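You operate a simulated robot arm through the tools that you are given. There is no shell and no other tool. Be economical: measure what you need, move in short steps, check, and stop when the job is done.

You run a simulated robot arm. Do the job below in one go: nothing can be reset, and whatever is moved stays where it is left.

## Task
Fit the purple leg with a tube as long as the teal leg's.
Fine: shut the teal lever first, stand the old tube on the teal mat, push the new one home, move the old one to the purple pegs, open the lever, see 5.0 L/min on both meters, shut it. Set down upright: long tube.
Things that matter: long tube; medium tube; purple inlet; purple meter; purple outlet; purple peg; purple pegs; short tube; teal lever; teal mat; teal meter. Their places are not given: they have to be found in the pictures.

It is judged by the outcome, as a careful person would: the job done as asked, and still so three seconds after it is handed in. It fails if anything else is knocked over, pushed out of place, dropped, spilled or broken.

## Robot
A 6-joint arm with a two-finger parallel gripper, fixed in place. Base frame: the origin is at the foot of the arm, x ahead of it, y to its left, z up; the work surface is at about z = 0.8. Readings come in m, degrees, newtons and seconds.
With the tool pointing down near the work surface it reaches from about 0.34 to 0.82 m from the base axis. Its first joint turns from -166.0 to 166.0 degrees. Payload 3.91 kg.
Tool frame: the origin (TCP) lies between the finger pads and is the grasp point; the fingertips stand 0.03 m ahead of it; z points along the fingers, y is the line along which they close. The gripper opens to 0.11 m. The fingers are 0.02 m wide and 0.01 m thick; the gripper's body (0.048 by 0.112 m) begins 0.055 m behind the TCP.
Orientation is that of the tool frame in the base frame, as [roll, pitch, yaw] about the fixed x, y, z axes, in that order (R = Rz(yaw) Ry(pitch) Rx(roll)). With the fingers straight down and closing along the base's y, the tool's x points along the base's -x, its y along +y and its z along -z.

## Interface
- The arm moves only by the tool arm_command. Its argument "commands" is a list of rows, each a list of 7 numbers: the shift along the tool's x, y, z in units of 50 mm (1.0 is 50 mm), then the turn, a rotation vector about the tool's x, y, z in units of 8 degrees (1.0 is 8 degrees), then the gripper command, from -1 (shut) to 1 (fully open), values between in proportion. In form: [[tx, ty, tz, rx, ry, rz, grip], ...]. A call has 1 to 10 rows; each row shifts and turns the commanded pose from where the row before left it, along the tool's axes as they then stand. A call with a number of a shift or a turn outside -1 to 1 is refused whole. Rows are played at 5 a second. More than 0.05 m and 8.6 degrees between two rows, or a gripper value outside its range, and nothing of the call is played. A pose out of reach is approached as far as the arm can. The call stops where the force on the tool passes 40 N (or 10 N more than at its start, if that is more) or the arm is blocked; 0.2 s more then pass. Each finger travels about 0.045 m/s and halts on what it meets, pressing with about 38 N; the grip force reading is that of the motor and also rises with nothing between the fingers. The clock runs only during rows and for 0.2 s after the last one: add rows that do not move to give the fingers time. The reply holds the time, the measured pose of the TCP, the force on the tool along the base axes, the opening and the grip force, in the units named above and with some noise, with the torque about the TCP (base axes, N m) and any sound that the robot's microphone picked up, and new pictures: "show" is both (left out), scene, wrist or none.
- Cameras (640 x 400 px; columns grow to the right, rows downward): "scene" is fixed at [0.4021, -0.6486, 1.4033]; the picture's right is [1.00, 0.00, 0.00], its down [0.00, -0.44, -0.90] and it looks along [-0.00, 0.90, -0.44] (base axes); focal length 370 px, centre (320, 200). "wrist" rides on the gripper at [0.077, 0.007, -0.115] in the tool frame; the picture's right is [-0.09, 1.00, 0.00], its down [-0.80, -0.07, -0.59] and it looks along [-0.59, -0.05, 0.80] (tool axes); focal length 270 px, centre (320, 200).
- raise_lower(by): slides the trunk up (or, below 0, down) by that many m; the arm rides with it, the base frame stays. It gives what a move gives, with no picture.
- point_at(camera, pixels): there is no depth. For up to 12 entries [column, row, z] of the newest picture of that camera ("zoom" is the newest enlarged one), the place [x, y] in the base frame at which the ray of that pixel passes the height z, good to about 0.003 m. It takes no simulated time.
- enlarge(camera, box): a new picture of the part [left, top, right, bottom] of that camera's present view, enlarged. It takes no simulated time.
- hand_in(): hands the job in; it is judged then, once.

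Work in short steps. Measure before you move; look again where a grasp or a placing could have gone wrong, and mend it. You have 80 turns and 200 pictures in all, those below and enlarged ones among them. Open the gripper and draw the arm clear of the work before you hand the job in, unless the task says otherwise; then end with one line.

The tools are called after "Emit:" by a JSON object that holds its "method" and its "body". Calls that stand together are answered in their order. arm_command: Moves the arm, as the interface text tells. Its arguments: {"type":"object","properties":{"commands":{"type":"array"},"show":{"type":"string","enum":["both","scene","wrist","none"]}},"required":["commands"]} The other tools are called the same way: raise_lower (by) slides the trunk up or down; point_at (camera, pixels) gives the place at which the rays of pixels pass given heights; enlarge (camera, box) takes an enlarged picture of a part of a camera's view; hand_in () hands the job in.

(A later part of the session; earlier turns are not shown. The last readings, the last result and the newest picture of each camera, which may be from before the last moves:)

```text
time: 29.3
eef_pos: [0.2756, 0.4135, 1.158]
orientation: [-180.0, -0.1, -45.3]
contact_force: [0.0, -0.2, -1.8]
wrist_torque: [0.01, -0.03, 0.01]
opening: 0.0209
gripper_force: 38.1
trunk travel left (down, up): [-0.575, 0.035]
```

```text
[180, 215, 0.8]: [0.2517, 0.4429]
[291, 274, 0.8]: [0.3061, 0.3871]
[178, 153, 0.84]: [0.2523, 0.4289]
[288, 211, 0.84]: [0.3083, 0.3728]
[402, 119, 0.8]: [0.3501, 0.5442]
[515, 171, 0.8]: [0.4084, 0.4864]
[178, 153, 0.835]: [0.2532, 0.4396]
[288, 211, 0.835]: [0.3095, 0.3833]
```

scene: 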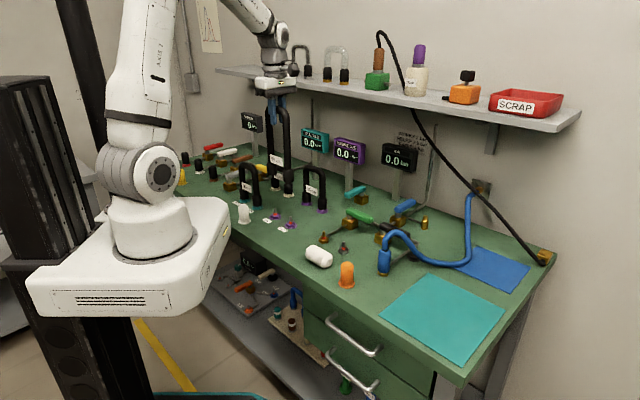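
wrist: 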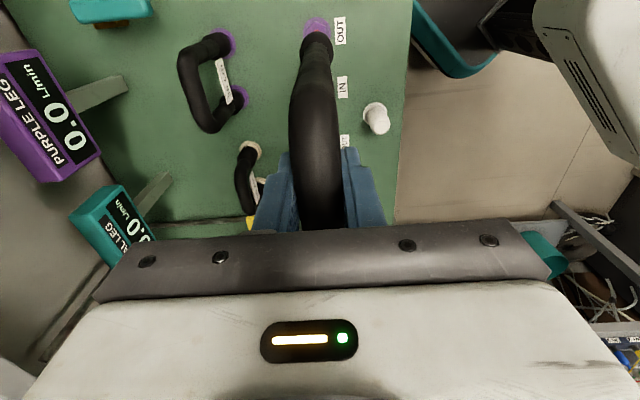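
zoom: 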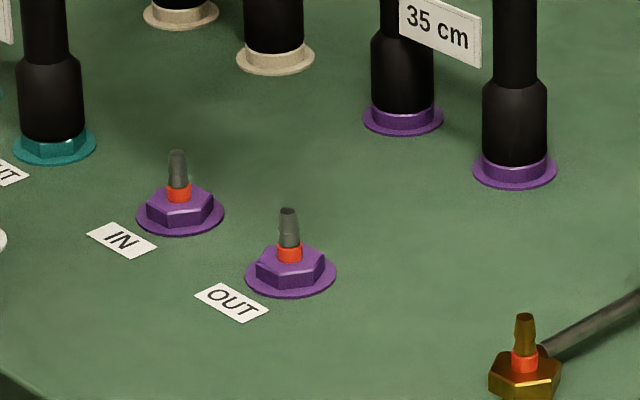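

Inlet (0.252,0.442), outlet (0.307,0.386). I carry the long tube along the table (constant diagonal) toward the teal mat centre (~0.69,0.0) at height.

Emit:
{"method": "arm_command", "body": {"commands": [[0.3, 0.02, 0, 0, 0, 0, -1], [0.6, 0.02, 0, 0, 0, 0, -1], [0.6, 0.02, 0, 0, 0, 0, -1], [0.6, 0.02, 0, 0, 0, 0, -1], [0.6, 0.02, 0, 0, 0, 0, -1], [0.6, 0.02, 0, 0, 0, 0, -1], [0.6, 0.02, 0, 0, 0, 0, -1], [0.6, 0.02, 0, 0, 0, 0, -1], [0.6, 0.02, 0, 0, 0, 0, -1], [0.6, 0.02, 0, 0, 0, 0, -1]], "show": "scene"}}

Emit:
{"method": "arm_command", "body": {"commands": [[0.6, 0, 0, 0, 0, 0, -1], [0.6, 0, 0, 0, 0, 0, -1], [0.6, 0, 0, 0, 0, 0, -1], [0.6, 0, 0, 0, 0, 0, -1], [0.6, 0, 0, 0, 0, 0, -1], [0.6, 0, 0, 0, 0, 0, -1], [0.6, 0, 0, 0, 0, 0, -1], [0.6, 0, 0, 0, 0, 0, -1], [0.6, 0, 0, 0, 0, 0, -1], [0.54, 0, 0, 0, 0, 0, -1]]}}

```text
time: 31.5
eef_pos: [0.4703, 0.2066, 1.1579]
orientation: [-179.9, -0.1, -45.3]
contact_force: [0.3, -0.5, -3.3]
wrist_torque: [-0.05, 0.0, -0.02]
opening: 0.0212
gripper_force: 38.3
trunk travel left (down, up): [-0.575, 0.035]
```

scene: 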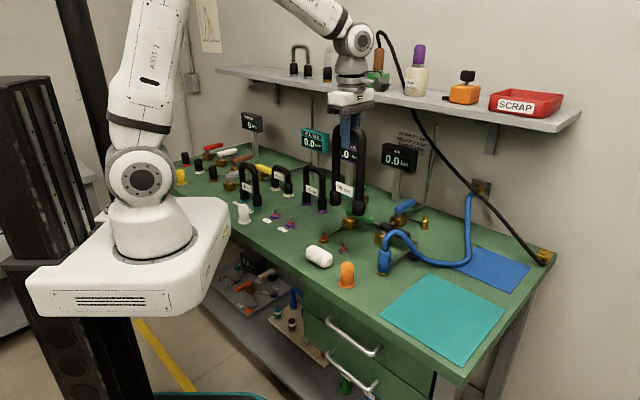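

```text
time: 33.7
eef_pos: [0.6822, -0.004, 1.1595]
orientation: [-179.9, -0.2, -45.2]
contact_force: [-0.4, 0.6, -1.5]
wrist_torque: [0.01, -0.01, 0.02]
opening: 0.021
gripper_force: 37.8
trunk travel left (down, up): [-0.575, 0.035]
```

scene: 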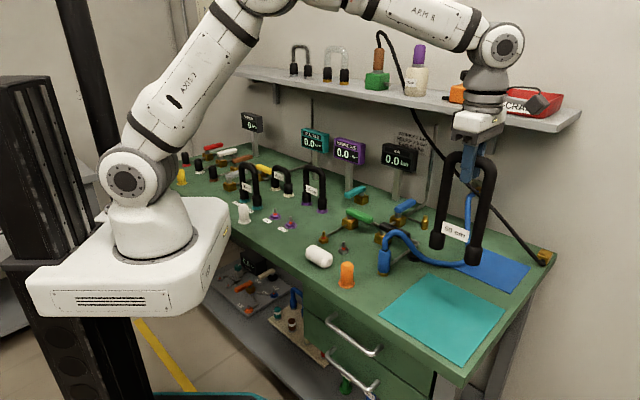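
wrist: 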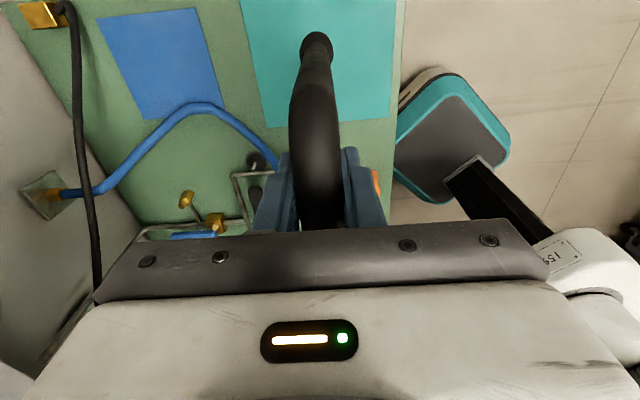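

The tube hangs vertically over the mat area. I check the mat's corners in the wrist view.

Emit:
{"method": "point_at", "body": {"camera": "wrist", "pixels": [[263, 125, 0.8], [390, 118, 0.8], [240, 2, 0.8], [396, 2, 0.8]]}}

Emit:
{"method": "point_at", "body": {"camera": "scene", "pixels": [[432, 274, 0.8], [379, 311, 0.8], [461, 363, 0.8], [505, 311, 0.8]]}}

```text
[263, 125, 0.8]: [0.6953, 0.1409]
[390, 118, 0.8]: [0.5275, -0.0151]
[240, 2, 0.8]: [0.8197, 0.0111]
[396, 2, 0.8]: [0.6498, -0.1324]
```

```text
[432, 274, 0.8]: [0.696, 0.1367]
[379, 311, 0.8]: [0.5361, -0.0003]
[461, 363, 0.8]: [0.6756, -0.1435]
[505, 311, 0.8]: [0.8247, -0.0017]
```

Mat centre is (0.683,-0.002), right below. I descend to near the seated height, then in fine steps.

Emit:
{"method": "arm_command", "body": {"commands": [[0, 0, 0.6, 0, 0, 0, -1], [0, 0, 0.6, 0, 0, 0, -1], [0, 0, 0.6, 0, 0, 0, -1], [0, 0, 0.6, 0, 0, 0, -1], [0, 0, 0.4, 0, 0, 0, -1], [0, 0, 0.2, 0, 0, 0, -1], [0, 0, 0, 0, 0, 0, -1]], "show": "scene"}}

Emit:
{"method": "enlarge", "body": {"camera": "scene", "box": [380, 200, 520, 340]}}

```text
time: 35.3
eef_pos: [0.6821, -0.0037, 1.0087]
orientation: [-179.9, -0.1, -45.3]
contact_force: [0.7, 0.7, -1.8]
wrist_torque: [0.01, -0.03, 0.04]
opening: 0.021
gripper_force: 38.1
trunk travel left (down, up): [-0.575, 0.035]
```

scene: 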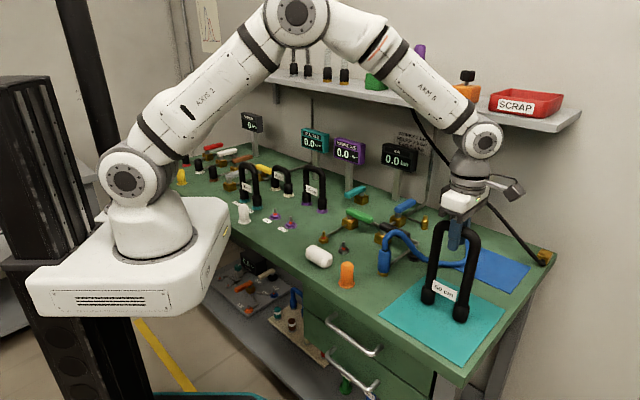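

```text
2.86 times, centred on (450, 270) of scene
```

zoom: 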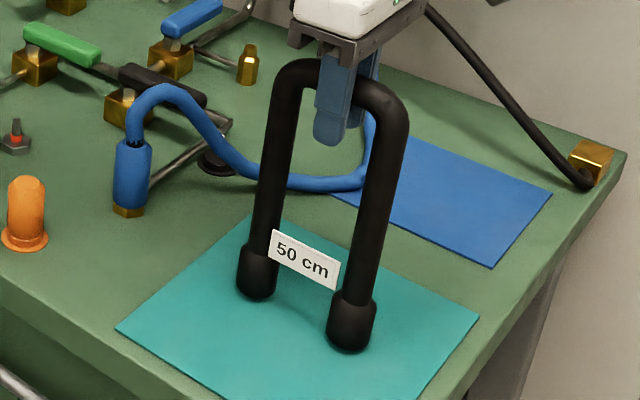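

Feet are about 10 mm above the mat. I lower in 2 mm steps watching the force.

Emit:
{"method": "arm_command", "body": {"commands": [[0, 0, 0.05, 0, 0, 0, -1], [0, 0, 0.05, 0, 0, 0, -1], [0, 0, 0.05, 0, 0, 0, -1], [0, 0, 0, 0, 0, 0, -1]], "show": "none"}}

Emit:
{"method": "arm_command", "body": {"commands": [[0, 0, 0.04, 0, 0, 0, -1], [0, 0, 0.03, 0, 0, 0, -1], [0, 0, 0, 0, 0, 0, -1]], "show": "none"}}

```text
time: 36.3
eef_pos: [0.6803, -0.005, 1.0022]
orientation: [-179.9, -0.2, -45.2]
contact_force: [1.2, -1.2, 3.3]
wrist_torque: [0.08, 0.16, -0.04]
opening: 0.021
gripper_force: 38.2
trunk travel left (down, up): [-0.575, 0.035]
```

```text
time: 37.1
eef_pos: [0.6817, -0.0035, 1.0019]
orientation: [-179.6, -0.5, -45.2]
contact_force: [3.9, -1.8, 31.4]
wrist_torque: [0.15, 0.15, -0.01]
opening: 0.0208
gripper_force: 38.2
trunk travel left (down, up): [-0.575, 0.035]
```

The feet are on the mat (31 N). I back off 3 mm, open slowly, and check.

Emit:
{"method": "arm_command", "body": {"commands": [[0, 0, -0.06, 0, 0, 0, -1], [0, 0, 0, 0, 0, 0, -1]], "show": "none"}}

Emit:
{"method": "arm_command", "body": {"commands": [[0, 0, 0, 0, 0, 0, -0.55], [0, 0, 0, 0, 0, 0, -0.3], [0, 0, 0, 0, 0, 0, -0.1], [0, 0, 0, 0, 0, 0, 0.2], [0, 0, 0, 0, 0, 0, 0.2], [0, 0, 0, 0, 0, 0, 0.2]]}}

```text
time: 37.7
eef_pos: [0.6806, -0.0048, 1.0021]
orientation: [-179.9, -0.2, -45.2]
contact_force: [4.6, -1.8, 19.5]
wrist_torque: [-0.15, -0.28, 0.02]
opening: 0.0212
gripper_force: 37.9
trunk travel left (down, up): [-0.575, 0.035]
```

```text
time: 39.1
eef_pos: [0.6814, -0.0042, 1.0023]
orientation: [-179.9, -0.1, -45.2]
contact_force: [-0.1, 0.5, -0.3]
wrist_torque: [0.0, -0.03, -0.02]
opening: 0.0663
gripper_force: 0.0
trunk travel left (down, up): [-0.575, 0.035]
```

scene: 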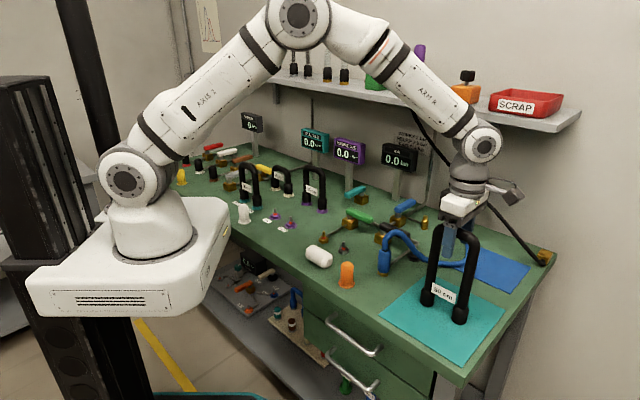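
wrist: 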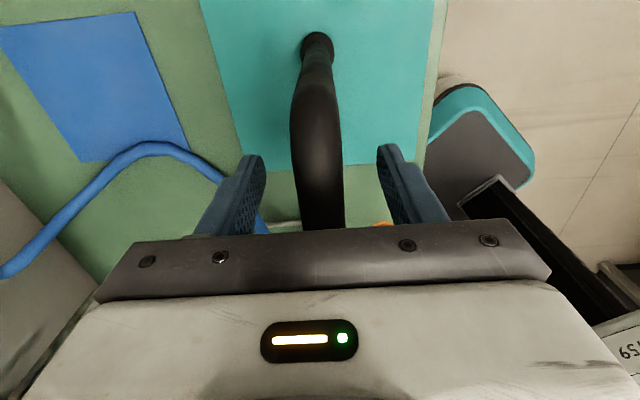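

The long tube stands on its own. I rise clear and travel back toward the purple pegs.

Emit:
{"method": "arm_command", "body": {"commands": [[0, 0, -0.5, 0, 0, 0, 0.2], [0, 0, -0.9, 0, 0, 0, 0.2], [0, 0, -1, 0, 0, 0, 0.2], [-0.97, 0, 0, 0, 0, 0, 0], [-0.97, 0, 0, 0, 0, 0, 0], [-0.97, 0, 0, 0, 0, 0, 0], [-0.97, 0, 0, 0, 0, 0, 0], [-0.97, 0, 0, 0, 0, 0, 0], [-0.97, 0, 0, 0, 0, 0, 0]], "show": "scene"}}

Emit:
{"method": "arm_command", "body": {"commands": [[-0.9, -0.4, 0, 0, 0, 0, 0], [-0.9, -0.4, 0, 0, 0, 0, 0], [-0.85, -0.5, 0, 0, 0, 0, 0], [-0.82, -0.5, 0, 0, 0, 0, 0], [-0.8, -0.5, 0, 0, 0, 0, 0], [-0.8, -0.5, 0, 0, 0, 0, 0], [-0.7, -0.26, 0, 0, 0, 0, 0], [0, 0, 0, 0, 0, 0, 0]]}}

```text
time: 41.1
eef_pos: [0.4752, 0.202, 1.1211]
orientation: [-179.9, -0.2, -45.1]
contact_force: [0.4, 0.3, 0.0]
wrist_torque: [-0.02, -0.01, -0.01]
opening: 0.0551
gripper_force: 0.1
trunk travel left (down, up): [-0.575, 0.035]
```

scene: 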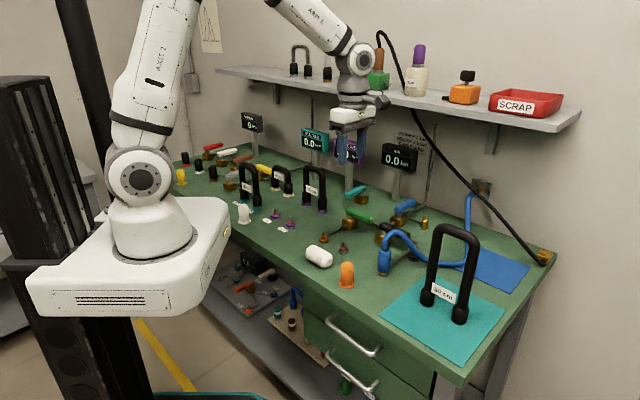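

```text
time: 42.9
eef_pos: [0.3803, 0.5139, 1.1221]
orientation: [-180.0, -0.1, -45.2]
contact_force: [-0.3, 0.1, 0.0]
wrist_torque: [0.01, -0.01, 0.0]
opening: 0.0551
gripper_force: 0.1
trunk travel left (down, up): [-0.575, 0.035]
```

scene: 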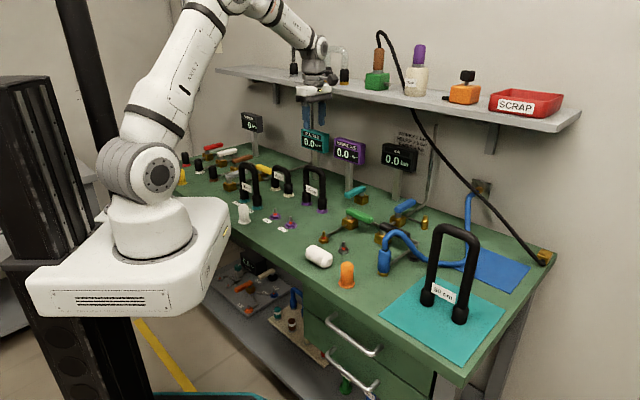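
wrist: 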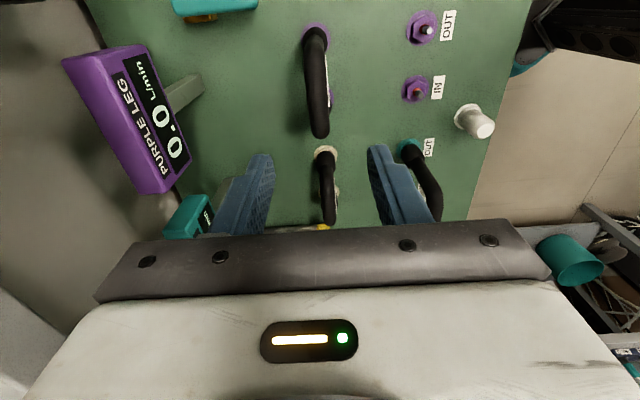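

The medium tube is centred at col ~318. I note nipple positions from here too and descend to z 0.94.

Emit:
{"method": "point_at", "body": {"camera": "wrist", "pixels": [[415, 90, 0.805], [421, 28, 0.805], [427, 32, 0.833], [417, 93, 0.833], [316, 28, 0.8], [312, 50, 0.945], [330, 50, 0.945]]}}

Emit:
{"method": "enlarge", "body": {"camera": "wrist", "box": [260, 0, 480, 140]}}

Emit:
{"method": "arm_command", "body": {"commands": [[0, 0, 0.8, 0, 0, 0, 0], [0, 0, 0.8, 0, 0, 0, 0], [0, 0, 0.8, 0, 0, 0, 0], [0, 0, 0.7, 0, 0, 0, 0], [0, 0, 0.54, 0, 0, 0, 0], [0, 0, 0, 0, 0, 0, 0]]}}

```text
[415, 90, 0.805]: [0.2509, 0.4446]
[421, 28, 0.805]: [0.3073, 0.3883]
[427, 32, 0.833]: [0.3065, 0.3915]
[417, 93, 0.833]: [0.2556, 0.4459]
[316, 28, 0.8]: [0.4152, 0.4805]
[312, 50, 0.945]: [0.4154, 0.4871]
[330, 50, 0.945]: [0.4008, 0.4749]
```

```text
2.86 times, centred on (370, 70) of wrist
```

zoom: 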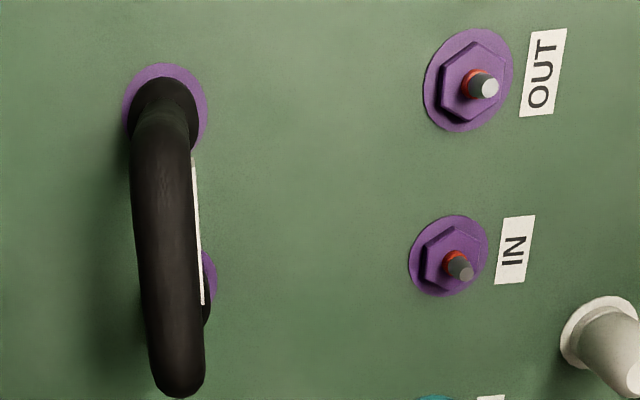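

```text
time: 44.3
eef_pos: [0.3811, 0.5144, 0.9349]
orientation: [-179.9, -0.2, -45.2]
contact_force: [-1.0, -0.3, 0.5]
wrist_torque: [0.03, -0.01, 0.0]
opening: 0.0551
gripper_force: 0.0
trunk travel left (down, up): [-0.575, 0.035]
```

scene: 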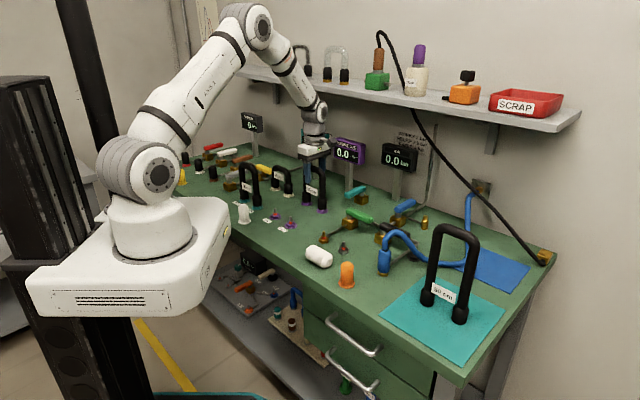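
wrist: 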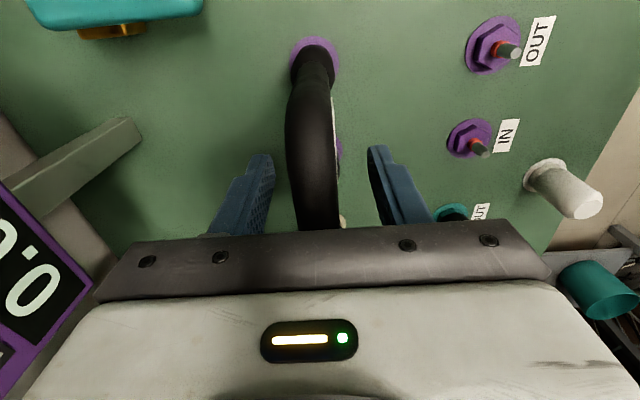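

I close on the arch.

Emit:
{"method": "arm_command", "body": {"commands": [[0, 0, 0, 0, 0, 0, -1], [0, 0, 0, 0, 0, 0, -1], [0, 0, 0, 0, 0, 0, -1], [0, 0, 0, 0, 0, 0, -1]], "show": "none"}}

Emit:
{"method": "arm_command", "body": {"commands": [[0, 0, -0.1, 0, 0, 0, -1], [0, 0, -0.15, 0, 0, 0, -1], [0, 0, -0.2, 0, 0, 0, -1], [0, 0, -0.35, 0, 0, 0, -1], [0, 0, -0.4, 0, 0, 0, -1], [0, 0, -0.4, 0, 0, 0, -1], [0, 0, -0.4, 0, 0, 0, -1], [0, 0, 0, 0, 0, 0, -1]]}}

Emit:
{"method": "enlarge", "body": {"camera": "scene", "box": [240, 130, 360, 235]}}

```text
time: 45.3
eef_pos: [0.3812, 0.5148, 0.9353]
orientation: [-179.9, -0.1, -45.2]
contact_force: [1.1, -0.3, 0.4]
wrist_torque: [0.01, -0.01, 0.07]
opening: 0.0209
gripper_force: 38.0
trunk travel left (down, up): [-0.575, 0.035]
```

```text
time: 47.1
eef_pos: [0.3806, 0.5136, 1.0392]
orientation: [-179.9, -0.1, -45.2]
contact_force: [0.5, 0.2, -1.4]
wrist_torque: [0.0, -0.02, 0.0]
opening: 0.0212
gripper_force: 37.8
trunk travel left (down, up): [-0.575, 0.035]
```

scene: 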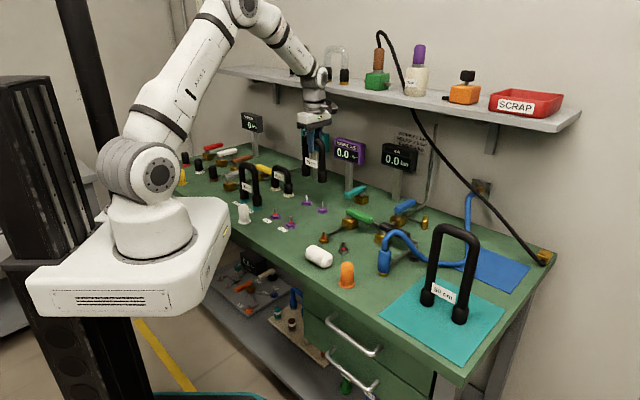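
wrist: 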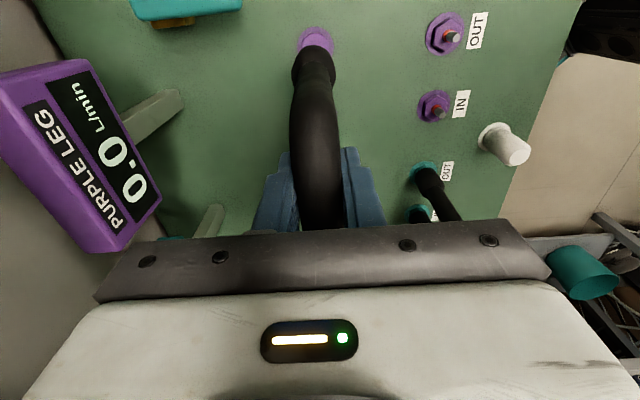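

```text
3.81 times, centred on (300, 182) of scene
```

zoom: 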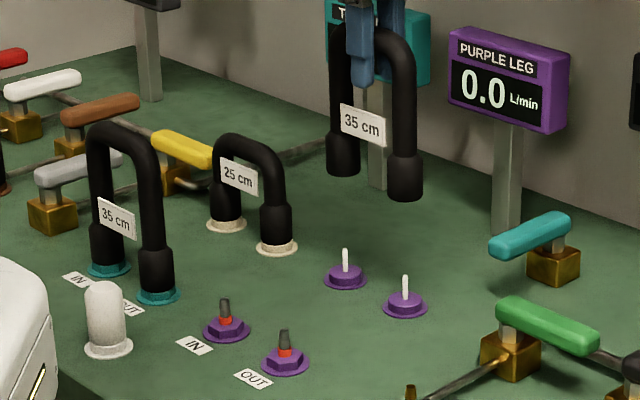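

The tube is off; pegs with white pins are exposed. I measure the peg-to-nipple offset in this same enlarged view.

Emit:
{"method": "point_at", "body": {"camera": "zoom", "pixels": [[344, 280, 0.8], [405, 307, 0.8], [226, 331, 0.8], [285, 364, 0.8], [345, 250, 0.833], [405, 277, 0.833], [224, 300, 0.833], [284, 331, 0.833]]}}

Emit:
{"method": "enlarge", "body": {"camera": "wrist", "box": [400, 0, 500, 130]}}

Emit:
{"method": "enlarge", "body": {"camera": "scene", "box": [265, 195, 335, 235]}}

```text
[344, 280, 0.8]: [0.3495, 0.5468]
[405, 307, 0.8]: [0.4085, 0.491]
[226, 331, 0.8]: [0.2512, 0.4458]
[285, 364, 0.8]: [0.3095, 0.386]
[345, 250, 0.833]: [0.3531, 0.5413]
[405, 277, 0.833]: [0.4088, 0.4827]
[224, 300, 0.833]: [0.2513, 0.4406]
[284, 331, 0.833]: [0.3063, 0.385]
```

```text
3.08 times, centred on (450, 65) of wrist
```

zoom: 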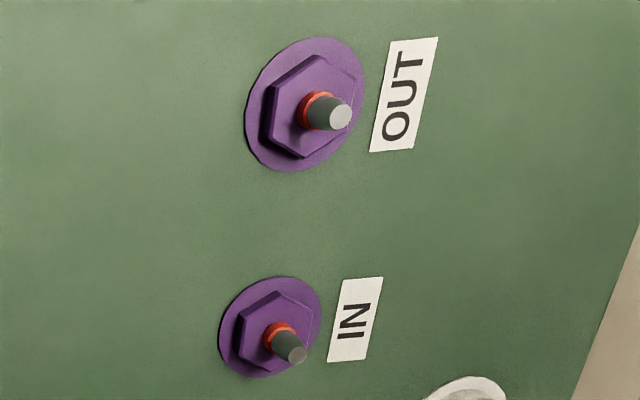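

```text
9.14 times, centred on (300, 215) of scene
```

zoom: 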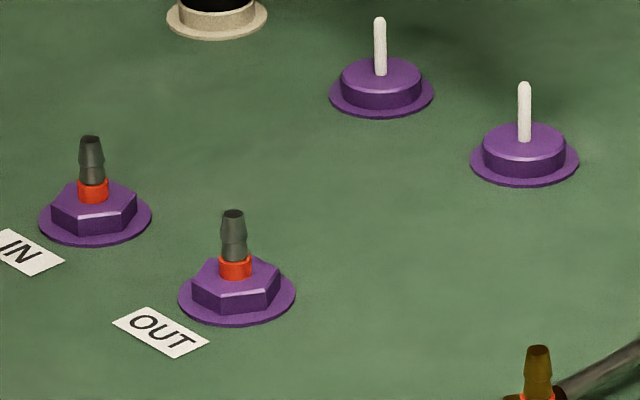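

Better magnification: flange ellipse centres at peg (381,93),(525,155) and nipples (95,212),(237,292). I measure these.

Emit:
{"method": "point_at", "body": {"camera": "zoom", "pixels": [[381, 93, 0.801], [525, 155, 0.801], [95, 214, 0.801], [237, 294, 0.801], [380, 75, 0.812], [525, 141, 0.812], [93, 200, 0.812], [235, 276, 0.812], [91, 138, 0.84], [233, 213, 0.84], [380, 20, 0.84], [525, 85, 0.84]]}}

```text
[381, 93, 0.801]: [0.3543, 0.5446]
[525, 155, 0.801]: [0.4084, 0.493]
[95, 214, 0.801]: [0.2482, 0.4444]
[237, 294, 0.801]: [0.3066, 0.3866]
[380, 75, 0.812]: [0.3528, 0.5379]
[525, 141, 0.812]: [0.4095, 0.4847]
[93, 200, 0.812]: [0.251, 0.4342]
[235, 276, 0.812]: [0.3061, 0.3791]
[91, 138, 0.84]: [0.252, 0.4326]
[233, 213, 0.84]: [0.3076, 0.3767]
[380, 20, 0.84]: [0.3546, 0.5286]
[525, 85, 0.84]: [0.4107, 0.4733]
```

Offset peg→nipple is ≈ −0.143 m along v and ~0 along u. I carry the medium tube over the purple leg.

Emit:
{"method": "arm_command", "body": {"commands": [[0, 0.4, 0, 0, 0, 0, -1], [0, 0.6, 0, 0, 0, 0, -1], [0, 0.6, 0, 0, 0, 0, -1], [0, 0.6, 0, 0, 0, 0, -1], [0, 0.46, 0, 0, 0, 0, -1], [0, 0.2, 0, 0, 0, 0, -1], [0, 0, 0.5, 0, 0, 0, -1], [0, 0, 0.35, 0, 0, 0, -1], [0, 0, 0, 0, 0, 0, -1]]}}

Emit:
{"method": "enlarge", "body": {"camera": "scene", "box": [240, 165, 330, 235]}}

```text
time: 49.1
eef_pos: [0.2797, 0.416, 0.9947]
orientation: [-179.8, -0.2, -45.2]
contact_force: [-0.5, 0.8, -1.2]
wrist_torque: [-0.01, 0.01, -0.02]
opening: 0.0209
gripper_force: 38.4
trunk travel left (down, up): [-0.575, 0.035]
```

scene: 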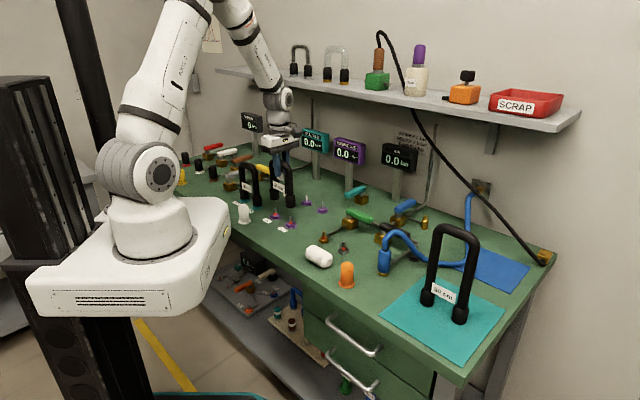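
wrist: 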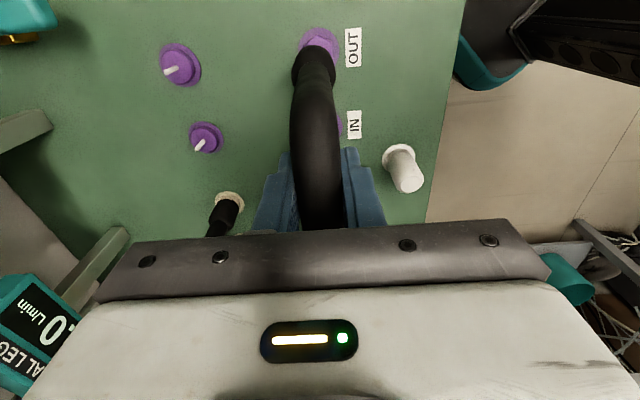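

```text
5.71 times, centred on (285, 200) of scene
```

zoom: 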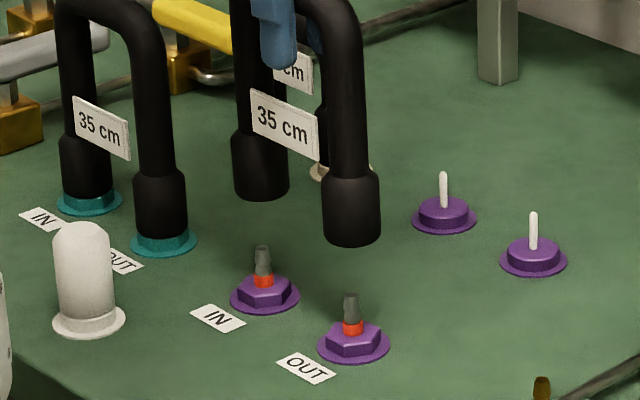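

The tube hangs above the nipples; I check alignment of the leg bottoms (260,187),(351,232) at z≈0.87.

Emit:
{"method": "point_at", "body": {"camera": "zoom", "pixels": [[260, 184, 0.87], [351, 229, 0.87], [262, 248, 0.836], [351, 295, 0.836], [264, 293, 0.801], [353, 343, 0.801]]}}

```text
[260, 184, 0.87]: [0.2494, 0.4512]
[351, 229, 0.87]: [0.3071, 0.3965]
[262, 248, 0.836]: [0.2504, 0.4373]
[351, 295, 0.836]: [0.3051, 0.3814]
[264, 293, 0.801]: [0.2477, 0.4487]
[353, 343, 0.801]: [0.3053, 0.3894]
```

Alignment within ~2 mm. I lower 30 mm to just above the tips and look.

Emit:
{"method": "arm_command", "body": {"commands": [[0, 0, 0.3, 0, 0, 0, -1], [0, 0, 0.25, 0, 0, 0, -1], [0, 0, 0, 0, 0, 0, -1]]}}

Emit:
{"method": "enlarge", "body": {"camera": "scene", "box": [255, 180, 315, 235]}}

Emit:
{"method": "enlarge", "body": {"camera": "wrist", "box": [270, 0, 390, 90]}}

```text
time: 49.9
eef_pos: [0.279, 0.4139, 0.967]
orientation: [-179.9, -0.1, -45.2]
contact_force: [-0.3, 0.2, -2.0]
wrist_torque: [-0.02, 0.0, 0.01]
opening: 0.0209
gripper_force: 38.0
trunk travel left (down, up): [-0.575, 0.035]
```

scene: 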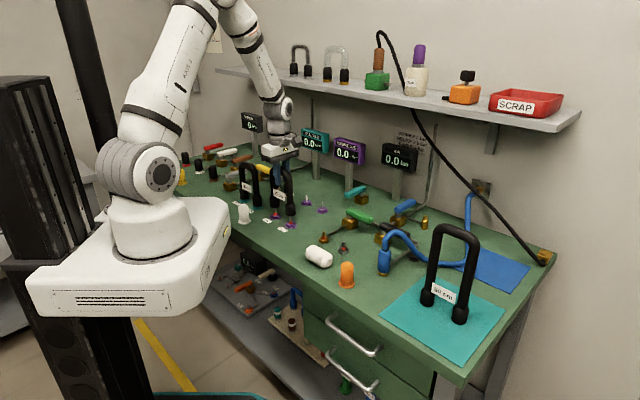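
wrist: 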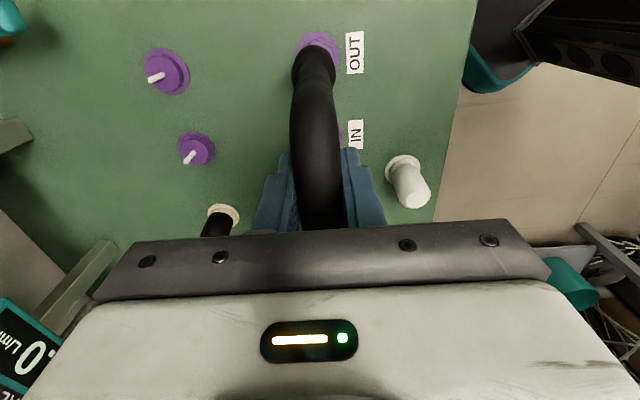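

```text
7.27 times, centred on (285, 208) of scene
```

zoom: 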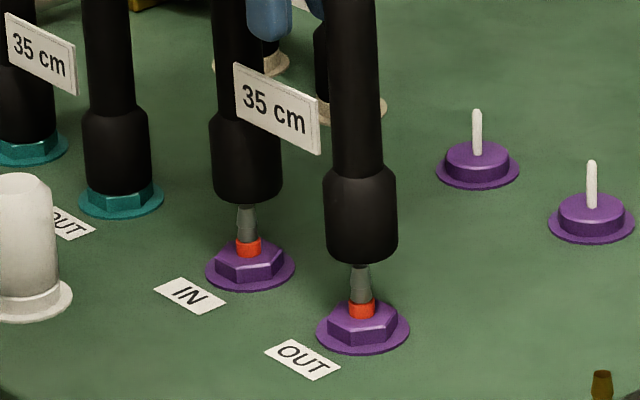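

```text
4.44 times, centred on (330, 45) of wrist
```

zoom: 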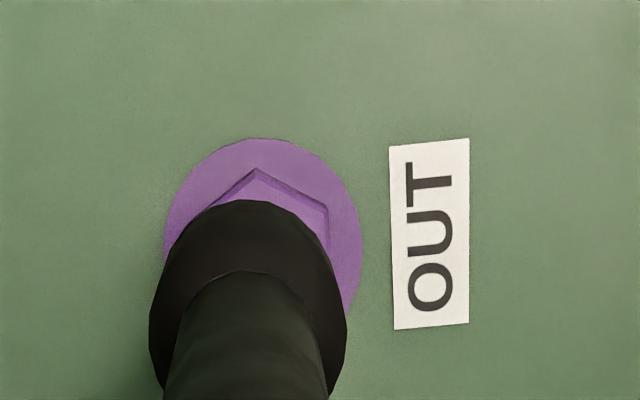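

Scene alignment is exact in x; the wrist view suggests about 1.5 mm toward tool +y. I shift that and push down in small steps.

Emit:
{"method": "arm_command", "body": {"commands": [[0, 0.03, 0, 0, 0, 0, -1], [0, 0, 0.1, 0, 0, 0, -1], [0, 0, 0.1, 0, 0, 0, -1], [0, 0, 0.1, 0, 0, 0, -1], [0, 0, 0, 0, 0, 0, -1]]}}

Emit:
{"method": "enlarge", "body": {"camera": "scene", "box": [255, 180, 315, 235]}}

```text
time: 51.1
eef_pos: [0.2783, 0.412, 0.9543]
orientation: [-179.9, -0.1, -45.3]
contact_force: [0.1, 0.6, -1.0]
wrist_torque: [0.0, -0.01, 0.0]
opening: 0.0212
gripper_force: 37.9
trunk travel left (down, up): [-0.575, 0.035]
```

scene: 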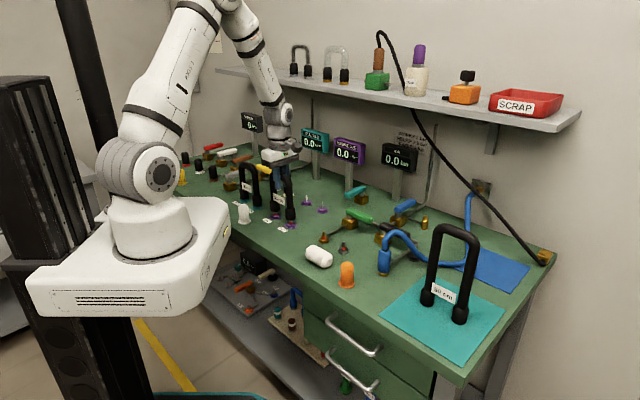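
wrist: 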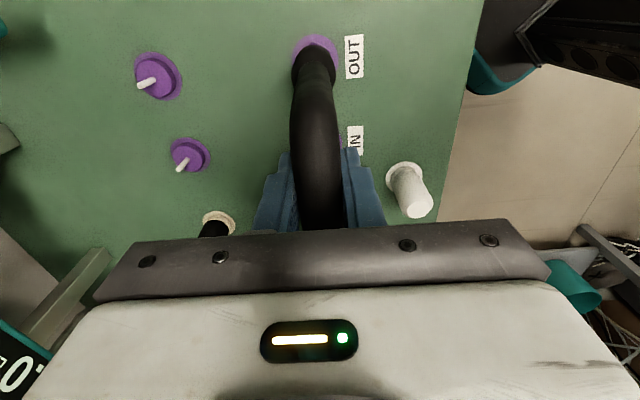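

```text
7.27 times, centred on (285, 208) of scene
```

zoom: 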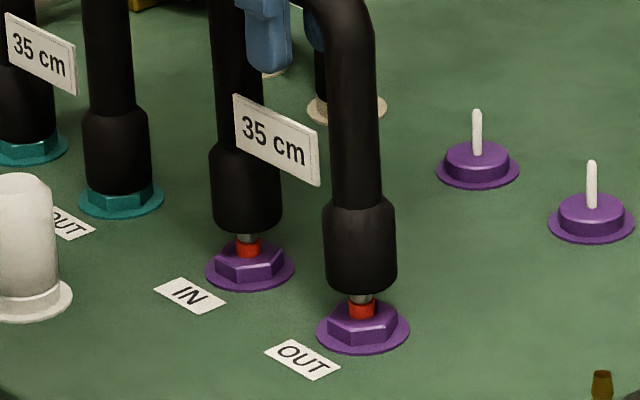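

No contact yet; I continue in 3 mm steps.

Emit:
{"method": "arm_command", "body": {"commands": [[0, 0, 0.07, 0, 0, 0, -1], [0, 0, 0.07, 0, 0, 0, -1], [0, 0, 0.07, 0, 0, 0, -1], [0, 0, 0, 0, 0, 0, -1]], "show": "scene"}}

Emit:
{"method": "enlarge", "body": {"camera": "scene", "box": [255, 180, 315, 235]}}

```text
time: 52.1
eef_pos: [0.2781, 0.4115, 0.9417]
orientation: [-180.0, -0.1, -45.3]
contact_force: [-1.0, -0.3, 3.8]
wrist_torque: [-0.01, 0.0, -0.01]
opening: 0.0208
gripper_force: 37.7
trunk travel left (down, up): [-0.575, 0.035]
```

scene: 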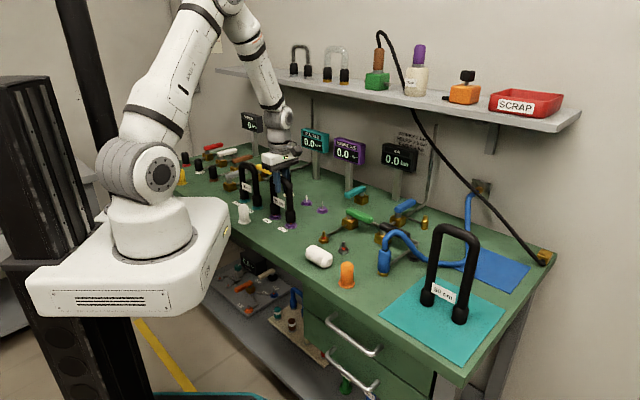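

```text
7.27 times, centred on (285, 208) of scene
```

zoom: 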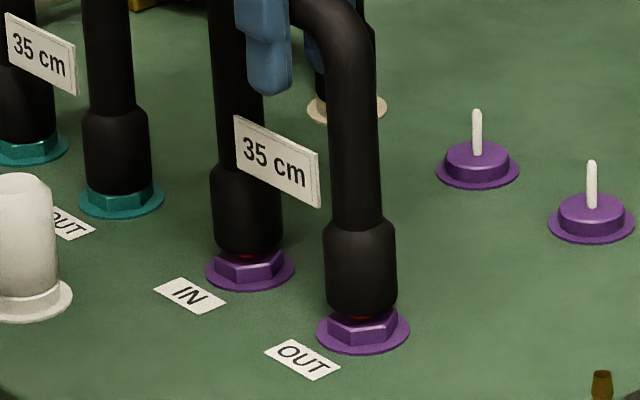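

Only a sliver of the red band shows; force is 4 N. I push on until firm resistance.

Emit:
{"method": "arm_command", "body": {"commands": [[0, 0, 0.06, 0, 0, 0, -1], [0, 0, 0.06, 0, 0, 0, -1], [0, 0, 0.05, 0, 0, 0, -1], [0, 0, 0.05, 0, 0, 0, -1], [0, 0, 0, 0, 0, 0, -1]], "show": "scene"}}

Emit:
{"method": "enlarge", "body": {"camera": "scene", "box": [255, 180, 315, 235]}}

```text
time: 53.2
eef_pos: [0.2811, 0.4127, 0.9356]
orientation: [-179.3, 0.0, -45.0]
contact_force: [3.8, -4.7, 16.9]
wrist_torque: [-0.24, -0.19, 0.1]
opening: 0.021
gripper_force: 38.3
trunk travel left (down, up): [-0.575, 0.035]
stopped in row 5: the force on the tool passed its limit at 41 N (the readings are from after the stop); the commanded pose is now the measured one
```

scene: 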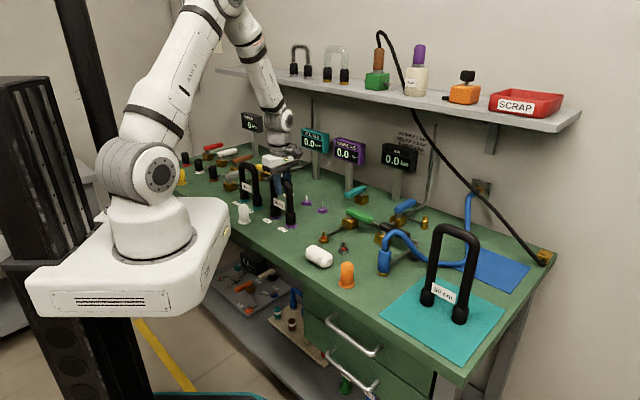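

```text
7.27 times, centred on (285, 208) of scene
```

zoom: 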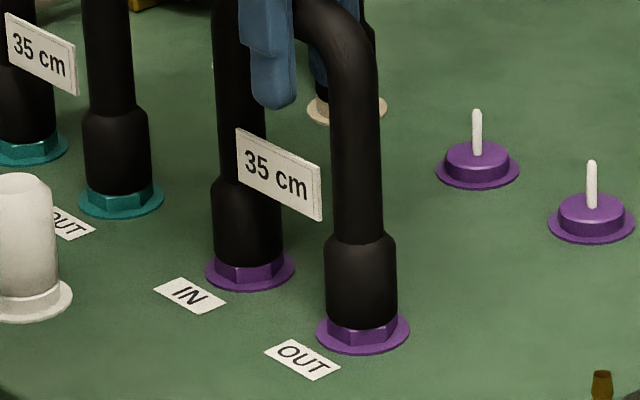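

Seated home: no red shows, like the teal leg. I release and rise.

Emit:
{"method": "arm_command", "body": {"commands": [[0, 0, 0, 0, 0, 0, -0.5], [0, 0, 0, 0, 0, 0, -0.2], [0, 0, 0, 0, 0, 0, 0.1], [0, 0, 0, 0, 0, 0, 0.1], [0, 0, -0.5, 0, 0, 0, 0.1], [0, 0, -0.9, 0, 0, 0, 0.1], [0, 0, -0.9, 0, 0, 0, 0.1], [0, 0, -0.9, 0, 0, 0, 0.1], [0, 0, -0.5, 0, 0, 0, 0.1]]}}

Emit:
{"method": "enlarge", "body": {"camera": "scene", "box": [230, 150, 340, 240]}}

```text
time: 55.2
eef_pos: [0.2785, 0.4126, 1.1207]
orientation: [-179.5, 0.0, -45.3]
contact_force: [-0.3, 0.3, 0.0]
wrist_torque: [0.0, 0.0, -0.02]
opening: 0.0604
gripper_force: 0.0
trunk travel left (down, up): [-0.575, 0.035]
```

scene: 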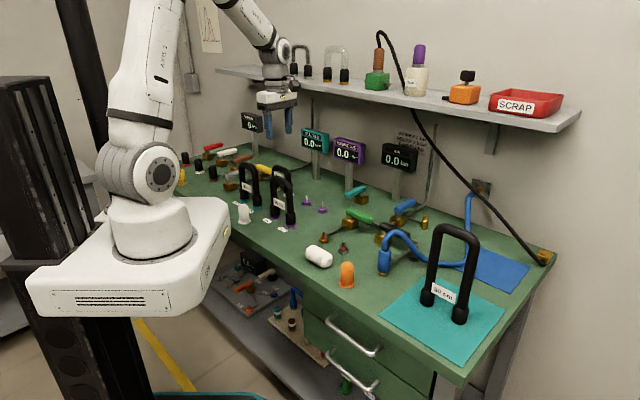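
wrist: 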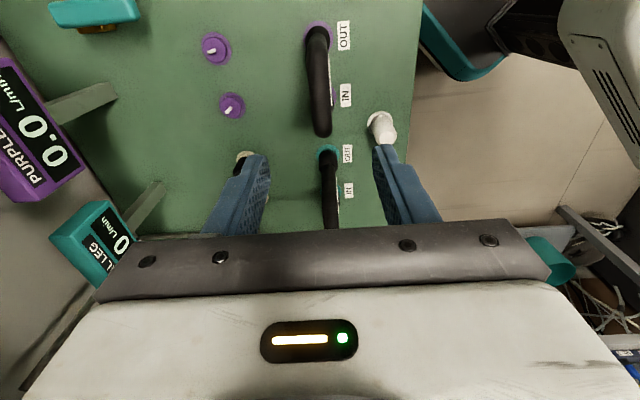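

```text
4.44 times, centred on (285, 195) of scene
```

zoom: 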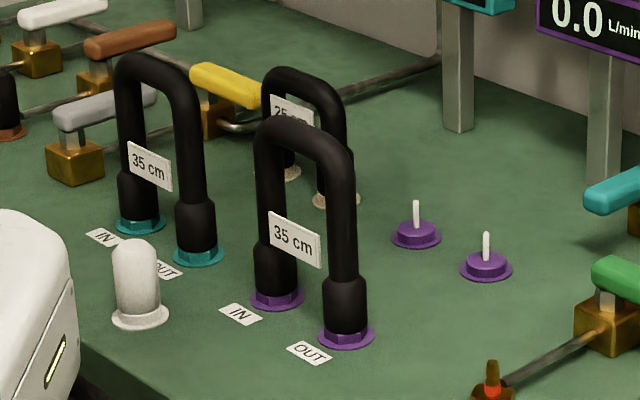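

The new tube is seated. I go back to the long tube on the mat at (0.681,-0.004).

Emit:
{"method": "arm_command", "body": {"commands": [[0.96, 0.02, 0, -0.05, 0, 0, 0.1], [0.96, 0.02, 0, 0, 0, 0, 0.1], [0.96, 0.02, 0, 0, 0, 0, 0.1], [0.96, 0.02, 0, 0, 0, 0, 0.1], [0.96, 0.02, 0, 0, 0, 0, 0.1], [0.96, 0.02, 0, 0, 0, 0, 0.1], [0.96, 0.02, 0, 0, 0, 0, 0.1], [0.96, 0.02, 0, 0, 0, 0, 0.1], [0.96, 0.02, 0, 0, 0, 0, 0.1], [0.96, 0.02, 0, 0, 0, 0, 0.1]], "show": "none"}}

Emit:
{"method": "arm_command", "body": {"commands": [[0.96, 0, 0, 0, 0, 0, 0.1], [0.96, 0, 0, 0, 0, 0, 0.1], [0.07, 0, 0, 0, 0, 0, 0.1], [0, 0, 0, 0, 0, 0, 0.1]]}}

```text
time: 57.4
eef_pos: [0.6074, 0.0661, 1.1199]
orientation: [-180.0, 0.1, -45.1]
contact_force: [0.0, -0.3, 0.0]
wrist_torque: [0.01, 0.06, 0.0]
opening: 0.0606
gripper_force: 0.2
trunk travel left (down, up): [-0.575, 0.035]
```

```text
time: 58.4
eef_pos: [0.679, -0.0035, 1.1181]
orientation: [179.9, -0.1, -45.2]
contact_force: [-0.2, 1.1, 0.7]
wrist_torque: [-0.02, -0.01, -0.02]
opening: 0.0606
gripper_force: 0.1
trunk travel left (down, up): [-0.575, 0.035]
```

scene: 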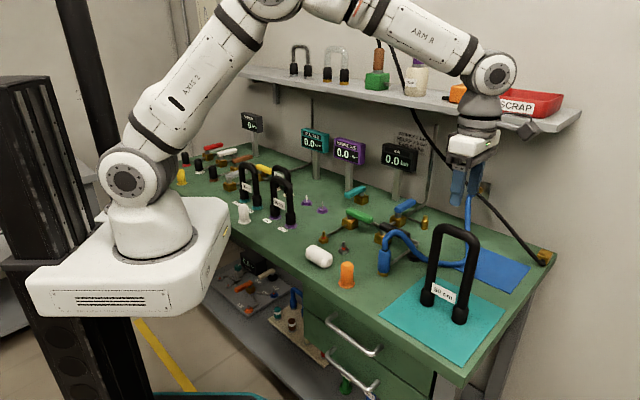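
wrist: 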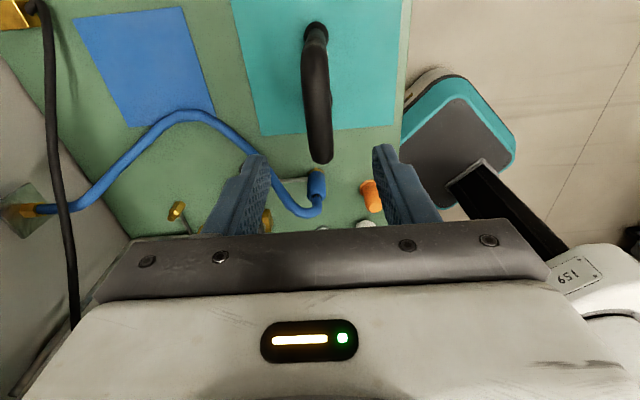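

Aligned (tube at col ~317). I descend 115 mm, close and lift.

Emit:
{"method": "arm_command", "body": {"commands": [[0.04, 0, 0.8, 0, 0, 0, 0.1], [0, 0, 0.8, 0, 0, 0, 0.1], [0, 0, 0.7, 0, 0, 0, 0.1], [0, 0, 0, 0, 0, 0, 0.1], [0, 0, 0, 0, 0, 0, -0.4], [0, 0, 0, 0, 0, 0, -1], [0, 0, 0, 0, 0, 0, -1], [0, 0, 0, 0, 0, 0, -1], [0, 0, 0, 0, 0, 0, -1]], "show": "none"}}

Emit:
{"method": "arm_command", "body": {"commands": [[0, 0, -0.2, 0, 0, 0, -1], [0, 0, -0.5, 0, 0, 0, -1], [0, 0, -0.7, 0, 0, 0, -1], [0, 0, -0.7, 0, 0, 0, -1], [0, 0, -0.6, 0, 0, 0, -1], [0, 0, -0.3, 0, 0, 0, -1], [0, 0, 0, 0, 0, 0, -1]]}}

```text
time: 60.4
eef_pos: [0.682, -0.0057, 1.0053]
orientation: [180.0, 0.0, -45.2]
contact_force: [-0.3, 0.7, 0.2]
wrist_torque: [0.01, 0.01, 0.02]
opening: 0.021
gripper_force: 37.8
trunk travel left (down, up): [-0.575, 0.035]
```

```text
time: 62.0
eef_pos: [0.6839, -0.0067, 1.1551]
orientation: [-180.0, -0.1, -45.2]
contact_force: [-0.1, -0.7, -2.1]
wrist_torque: [0.0, 0.0, 0.0]
opening: 0.0209
gripper_force: 38.0
trunk travel left (down, up): [-0.575, 0.035]
```

scene: 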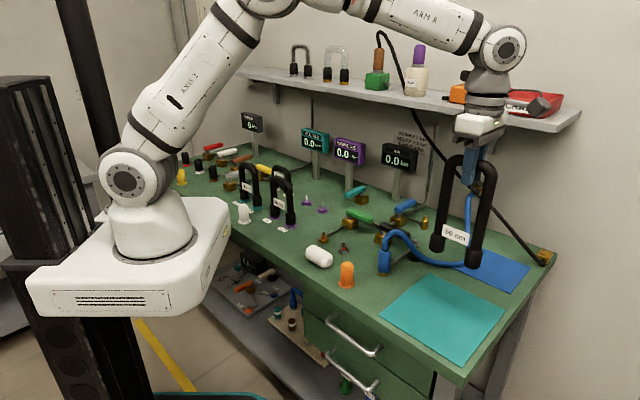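
wrist: 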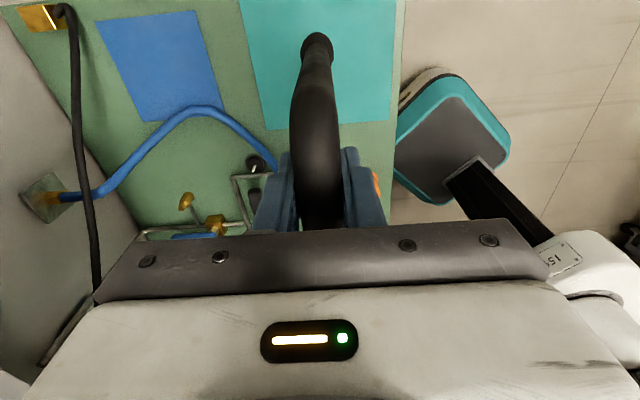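

The tube is up and hanging straight. I carry it back toward the purple pegs.

Emit:
{"method": "arm_command", "body": {"commands": [[-0.3, 0, 0, 0, 0, 0, -1], [-0.6, 0, 0, 0, 0, 0, -1], [-0.6, 0, 0, 0, 0, 0, -1], [-0.6, 0, 0, 0, 0, 0, -1], [-0.6, 0, 0, 0, 0, 0, -1], [-0.6, 0, 0, 0, 0, 0, -1], [-0.6, 0, 0, 0, 0, 0, -1], [-0.6, 0, 0, 0, 0, 0, -1], [-0.6, 0, 0, 0, 0, 0, -1], [-0.6, 0, 0, 0, 0, 0, -1]], "show": "scene"}}

Emit:
{"method": "arm_command", "body": {"commands": [[-0.65, -0.34, 0, 0, 0, 0, -1], [-0.65, -0.34, 0, 0, 0, 0, -1], [-0.65, -0.34, 0, 0, 0, 0, -1], [-0.65, -0.34, 0, 0, 0, 0, -1], [-0.65, -0.34, 0, 0, 0, 0, -1], [-0.65, -0.34, 0, 0, 0, 0, -1], [-0.65, -0.34, 0, 0, 0, 0, -1], [-0.65, -0.34, 0, 0, 0, 0, -1], [-0.62, -0.33, 0, 0, 0, 0, -1], [-0.15, -0.03, 0, 0, 0, 0, -1]]}}

```text
time: 64.2
eef_pos: [0.4799, 0.1959, 1.1527]
orientation: [-180.0, 0.0, -45.2]
contact_force: [-0.2, 0.6, -2.6]
wrist_torque: [0.01, -0.05, -0.01]
opening: 0.021
gripper_force: 37.9
trunk travel left (down, up): [-0.575, 0.035]
```

scene: 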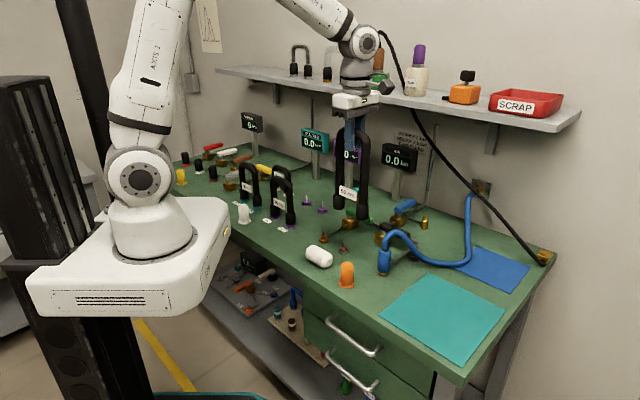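

```text
time: 66.4
eef_pos: [0.379, 0.5162, 1.156]
orientation: [180.0, 0.0, -45.1]
contact_force: [-0.6, 0.1, -1.9]
wrist_torque: [0.01, -0.05, -0.04]
opening: 0.0212
gripper_force: 38.0
trunk travel left (down, up): [-0.575, 0.035]
```

scene: 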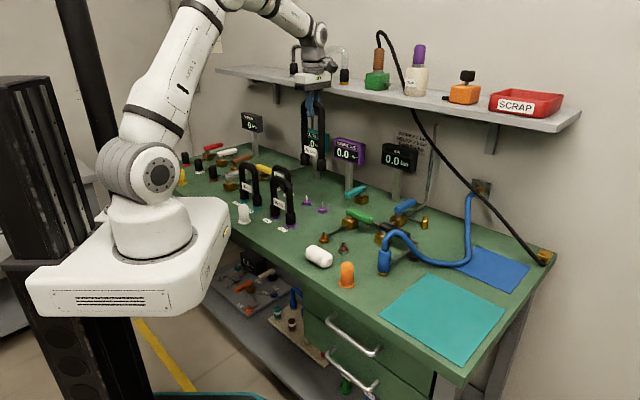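
wrist: 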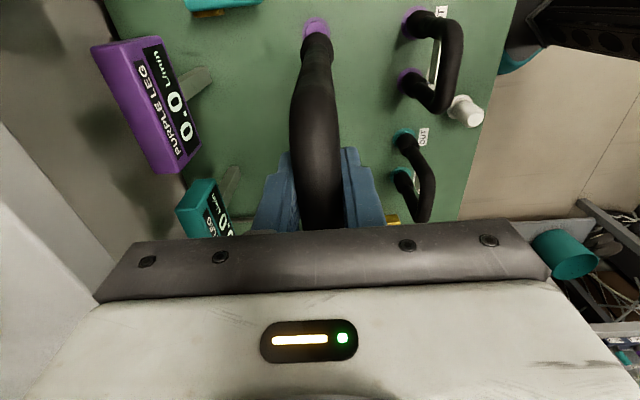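

Over the pegs. I lower to just above the pin tips and inspect.

Emit:
{"method": "arm_command", "body": {"commands": [[0, 0, 0.6, 0, 0, 0, -1], [0, 0, 0.6, 0, 0, 0, -1], [0, 0, 0.4, 0, 0, 0, -1], [0, 0, 0.25, 0, 0, 0, -1], [0, 0, 0, 0, 0, 0, -1]]}}

Emit:
{"method": "enlarge", "body": {"camera": "scene", "box": [285, 175, 345, 225]}}

Emit:
{"method": "enlarge", "body": {"camera": "wrist", "box": [270, 0, 390, 90]}}

```text
time: 67.6
eef_pos: [0.3809, 0.517, 1.0611]
orientation: [-180.0, 0.1, -45.2]
contact_force: [-0.6, 0.7, -1.1]
wrist_torque: [-0.01, 0.0, 0.01]
opening: 0.0209
gripper_force: 38.1
trunk travel left (down, up): [-0.575, 0.035]
```

scene: 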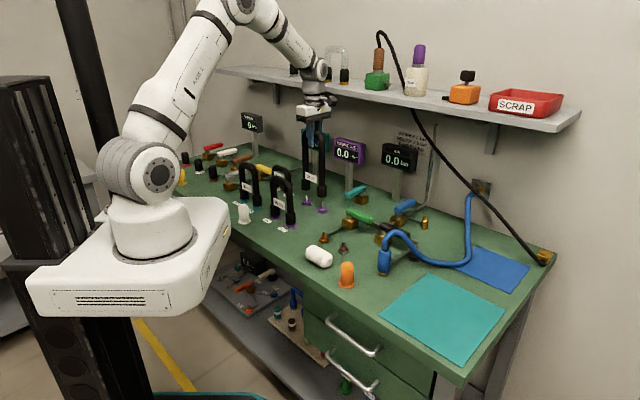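
wrist: 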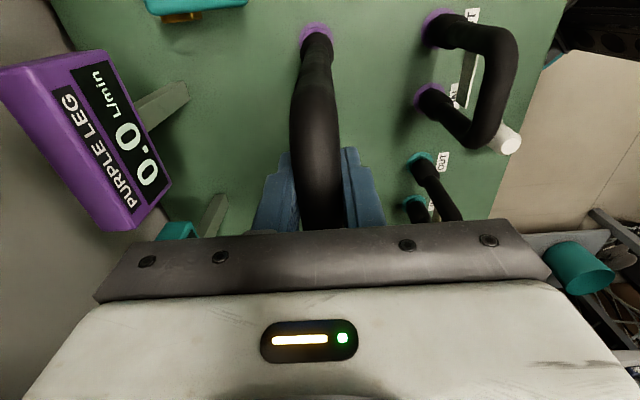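

```text
8.00 times, centred on (315, 200) of scene
```

zoom: 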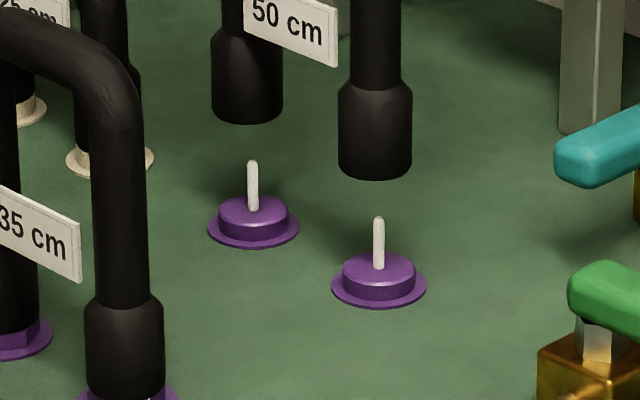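

```text
4.44 times, centred on (330, 45) of wrist
```

zoom: 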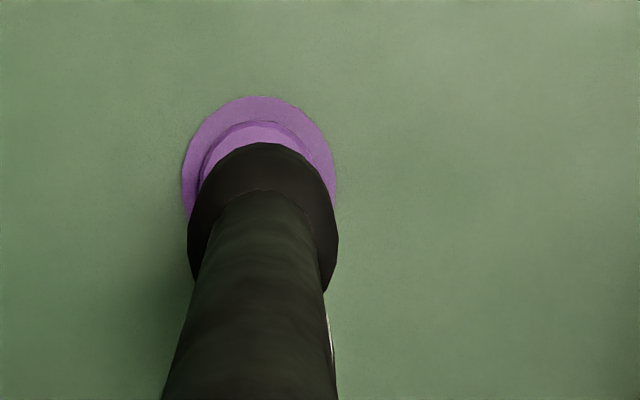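

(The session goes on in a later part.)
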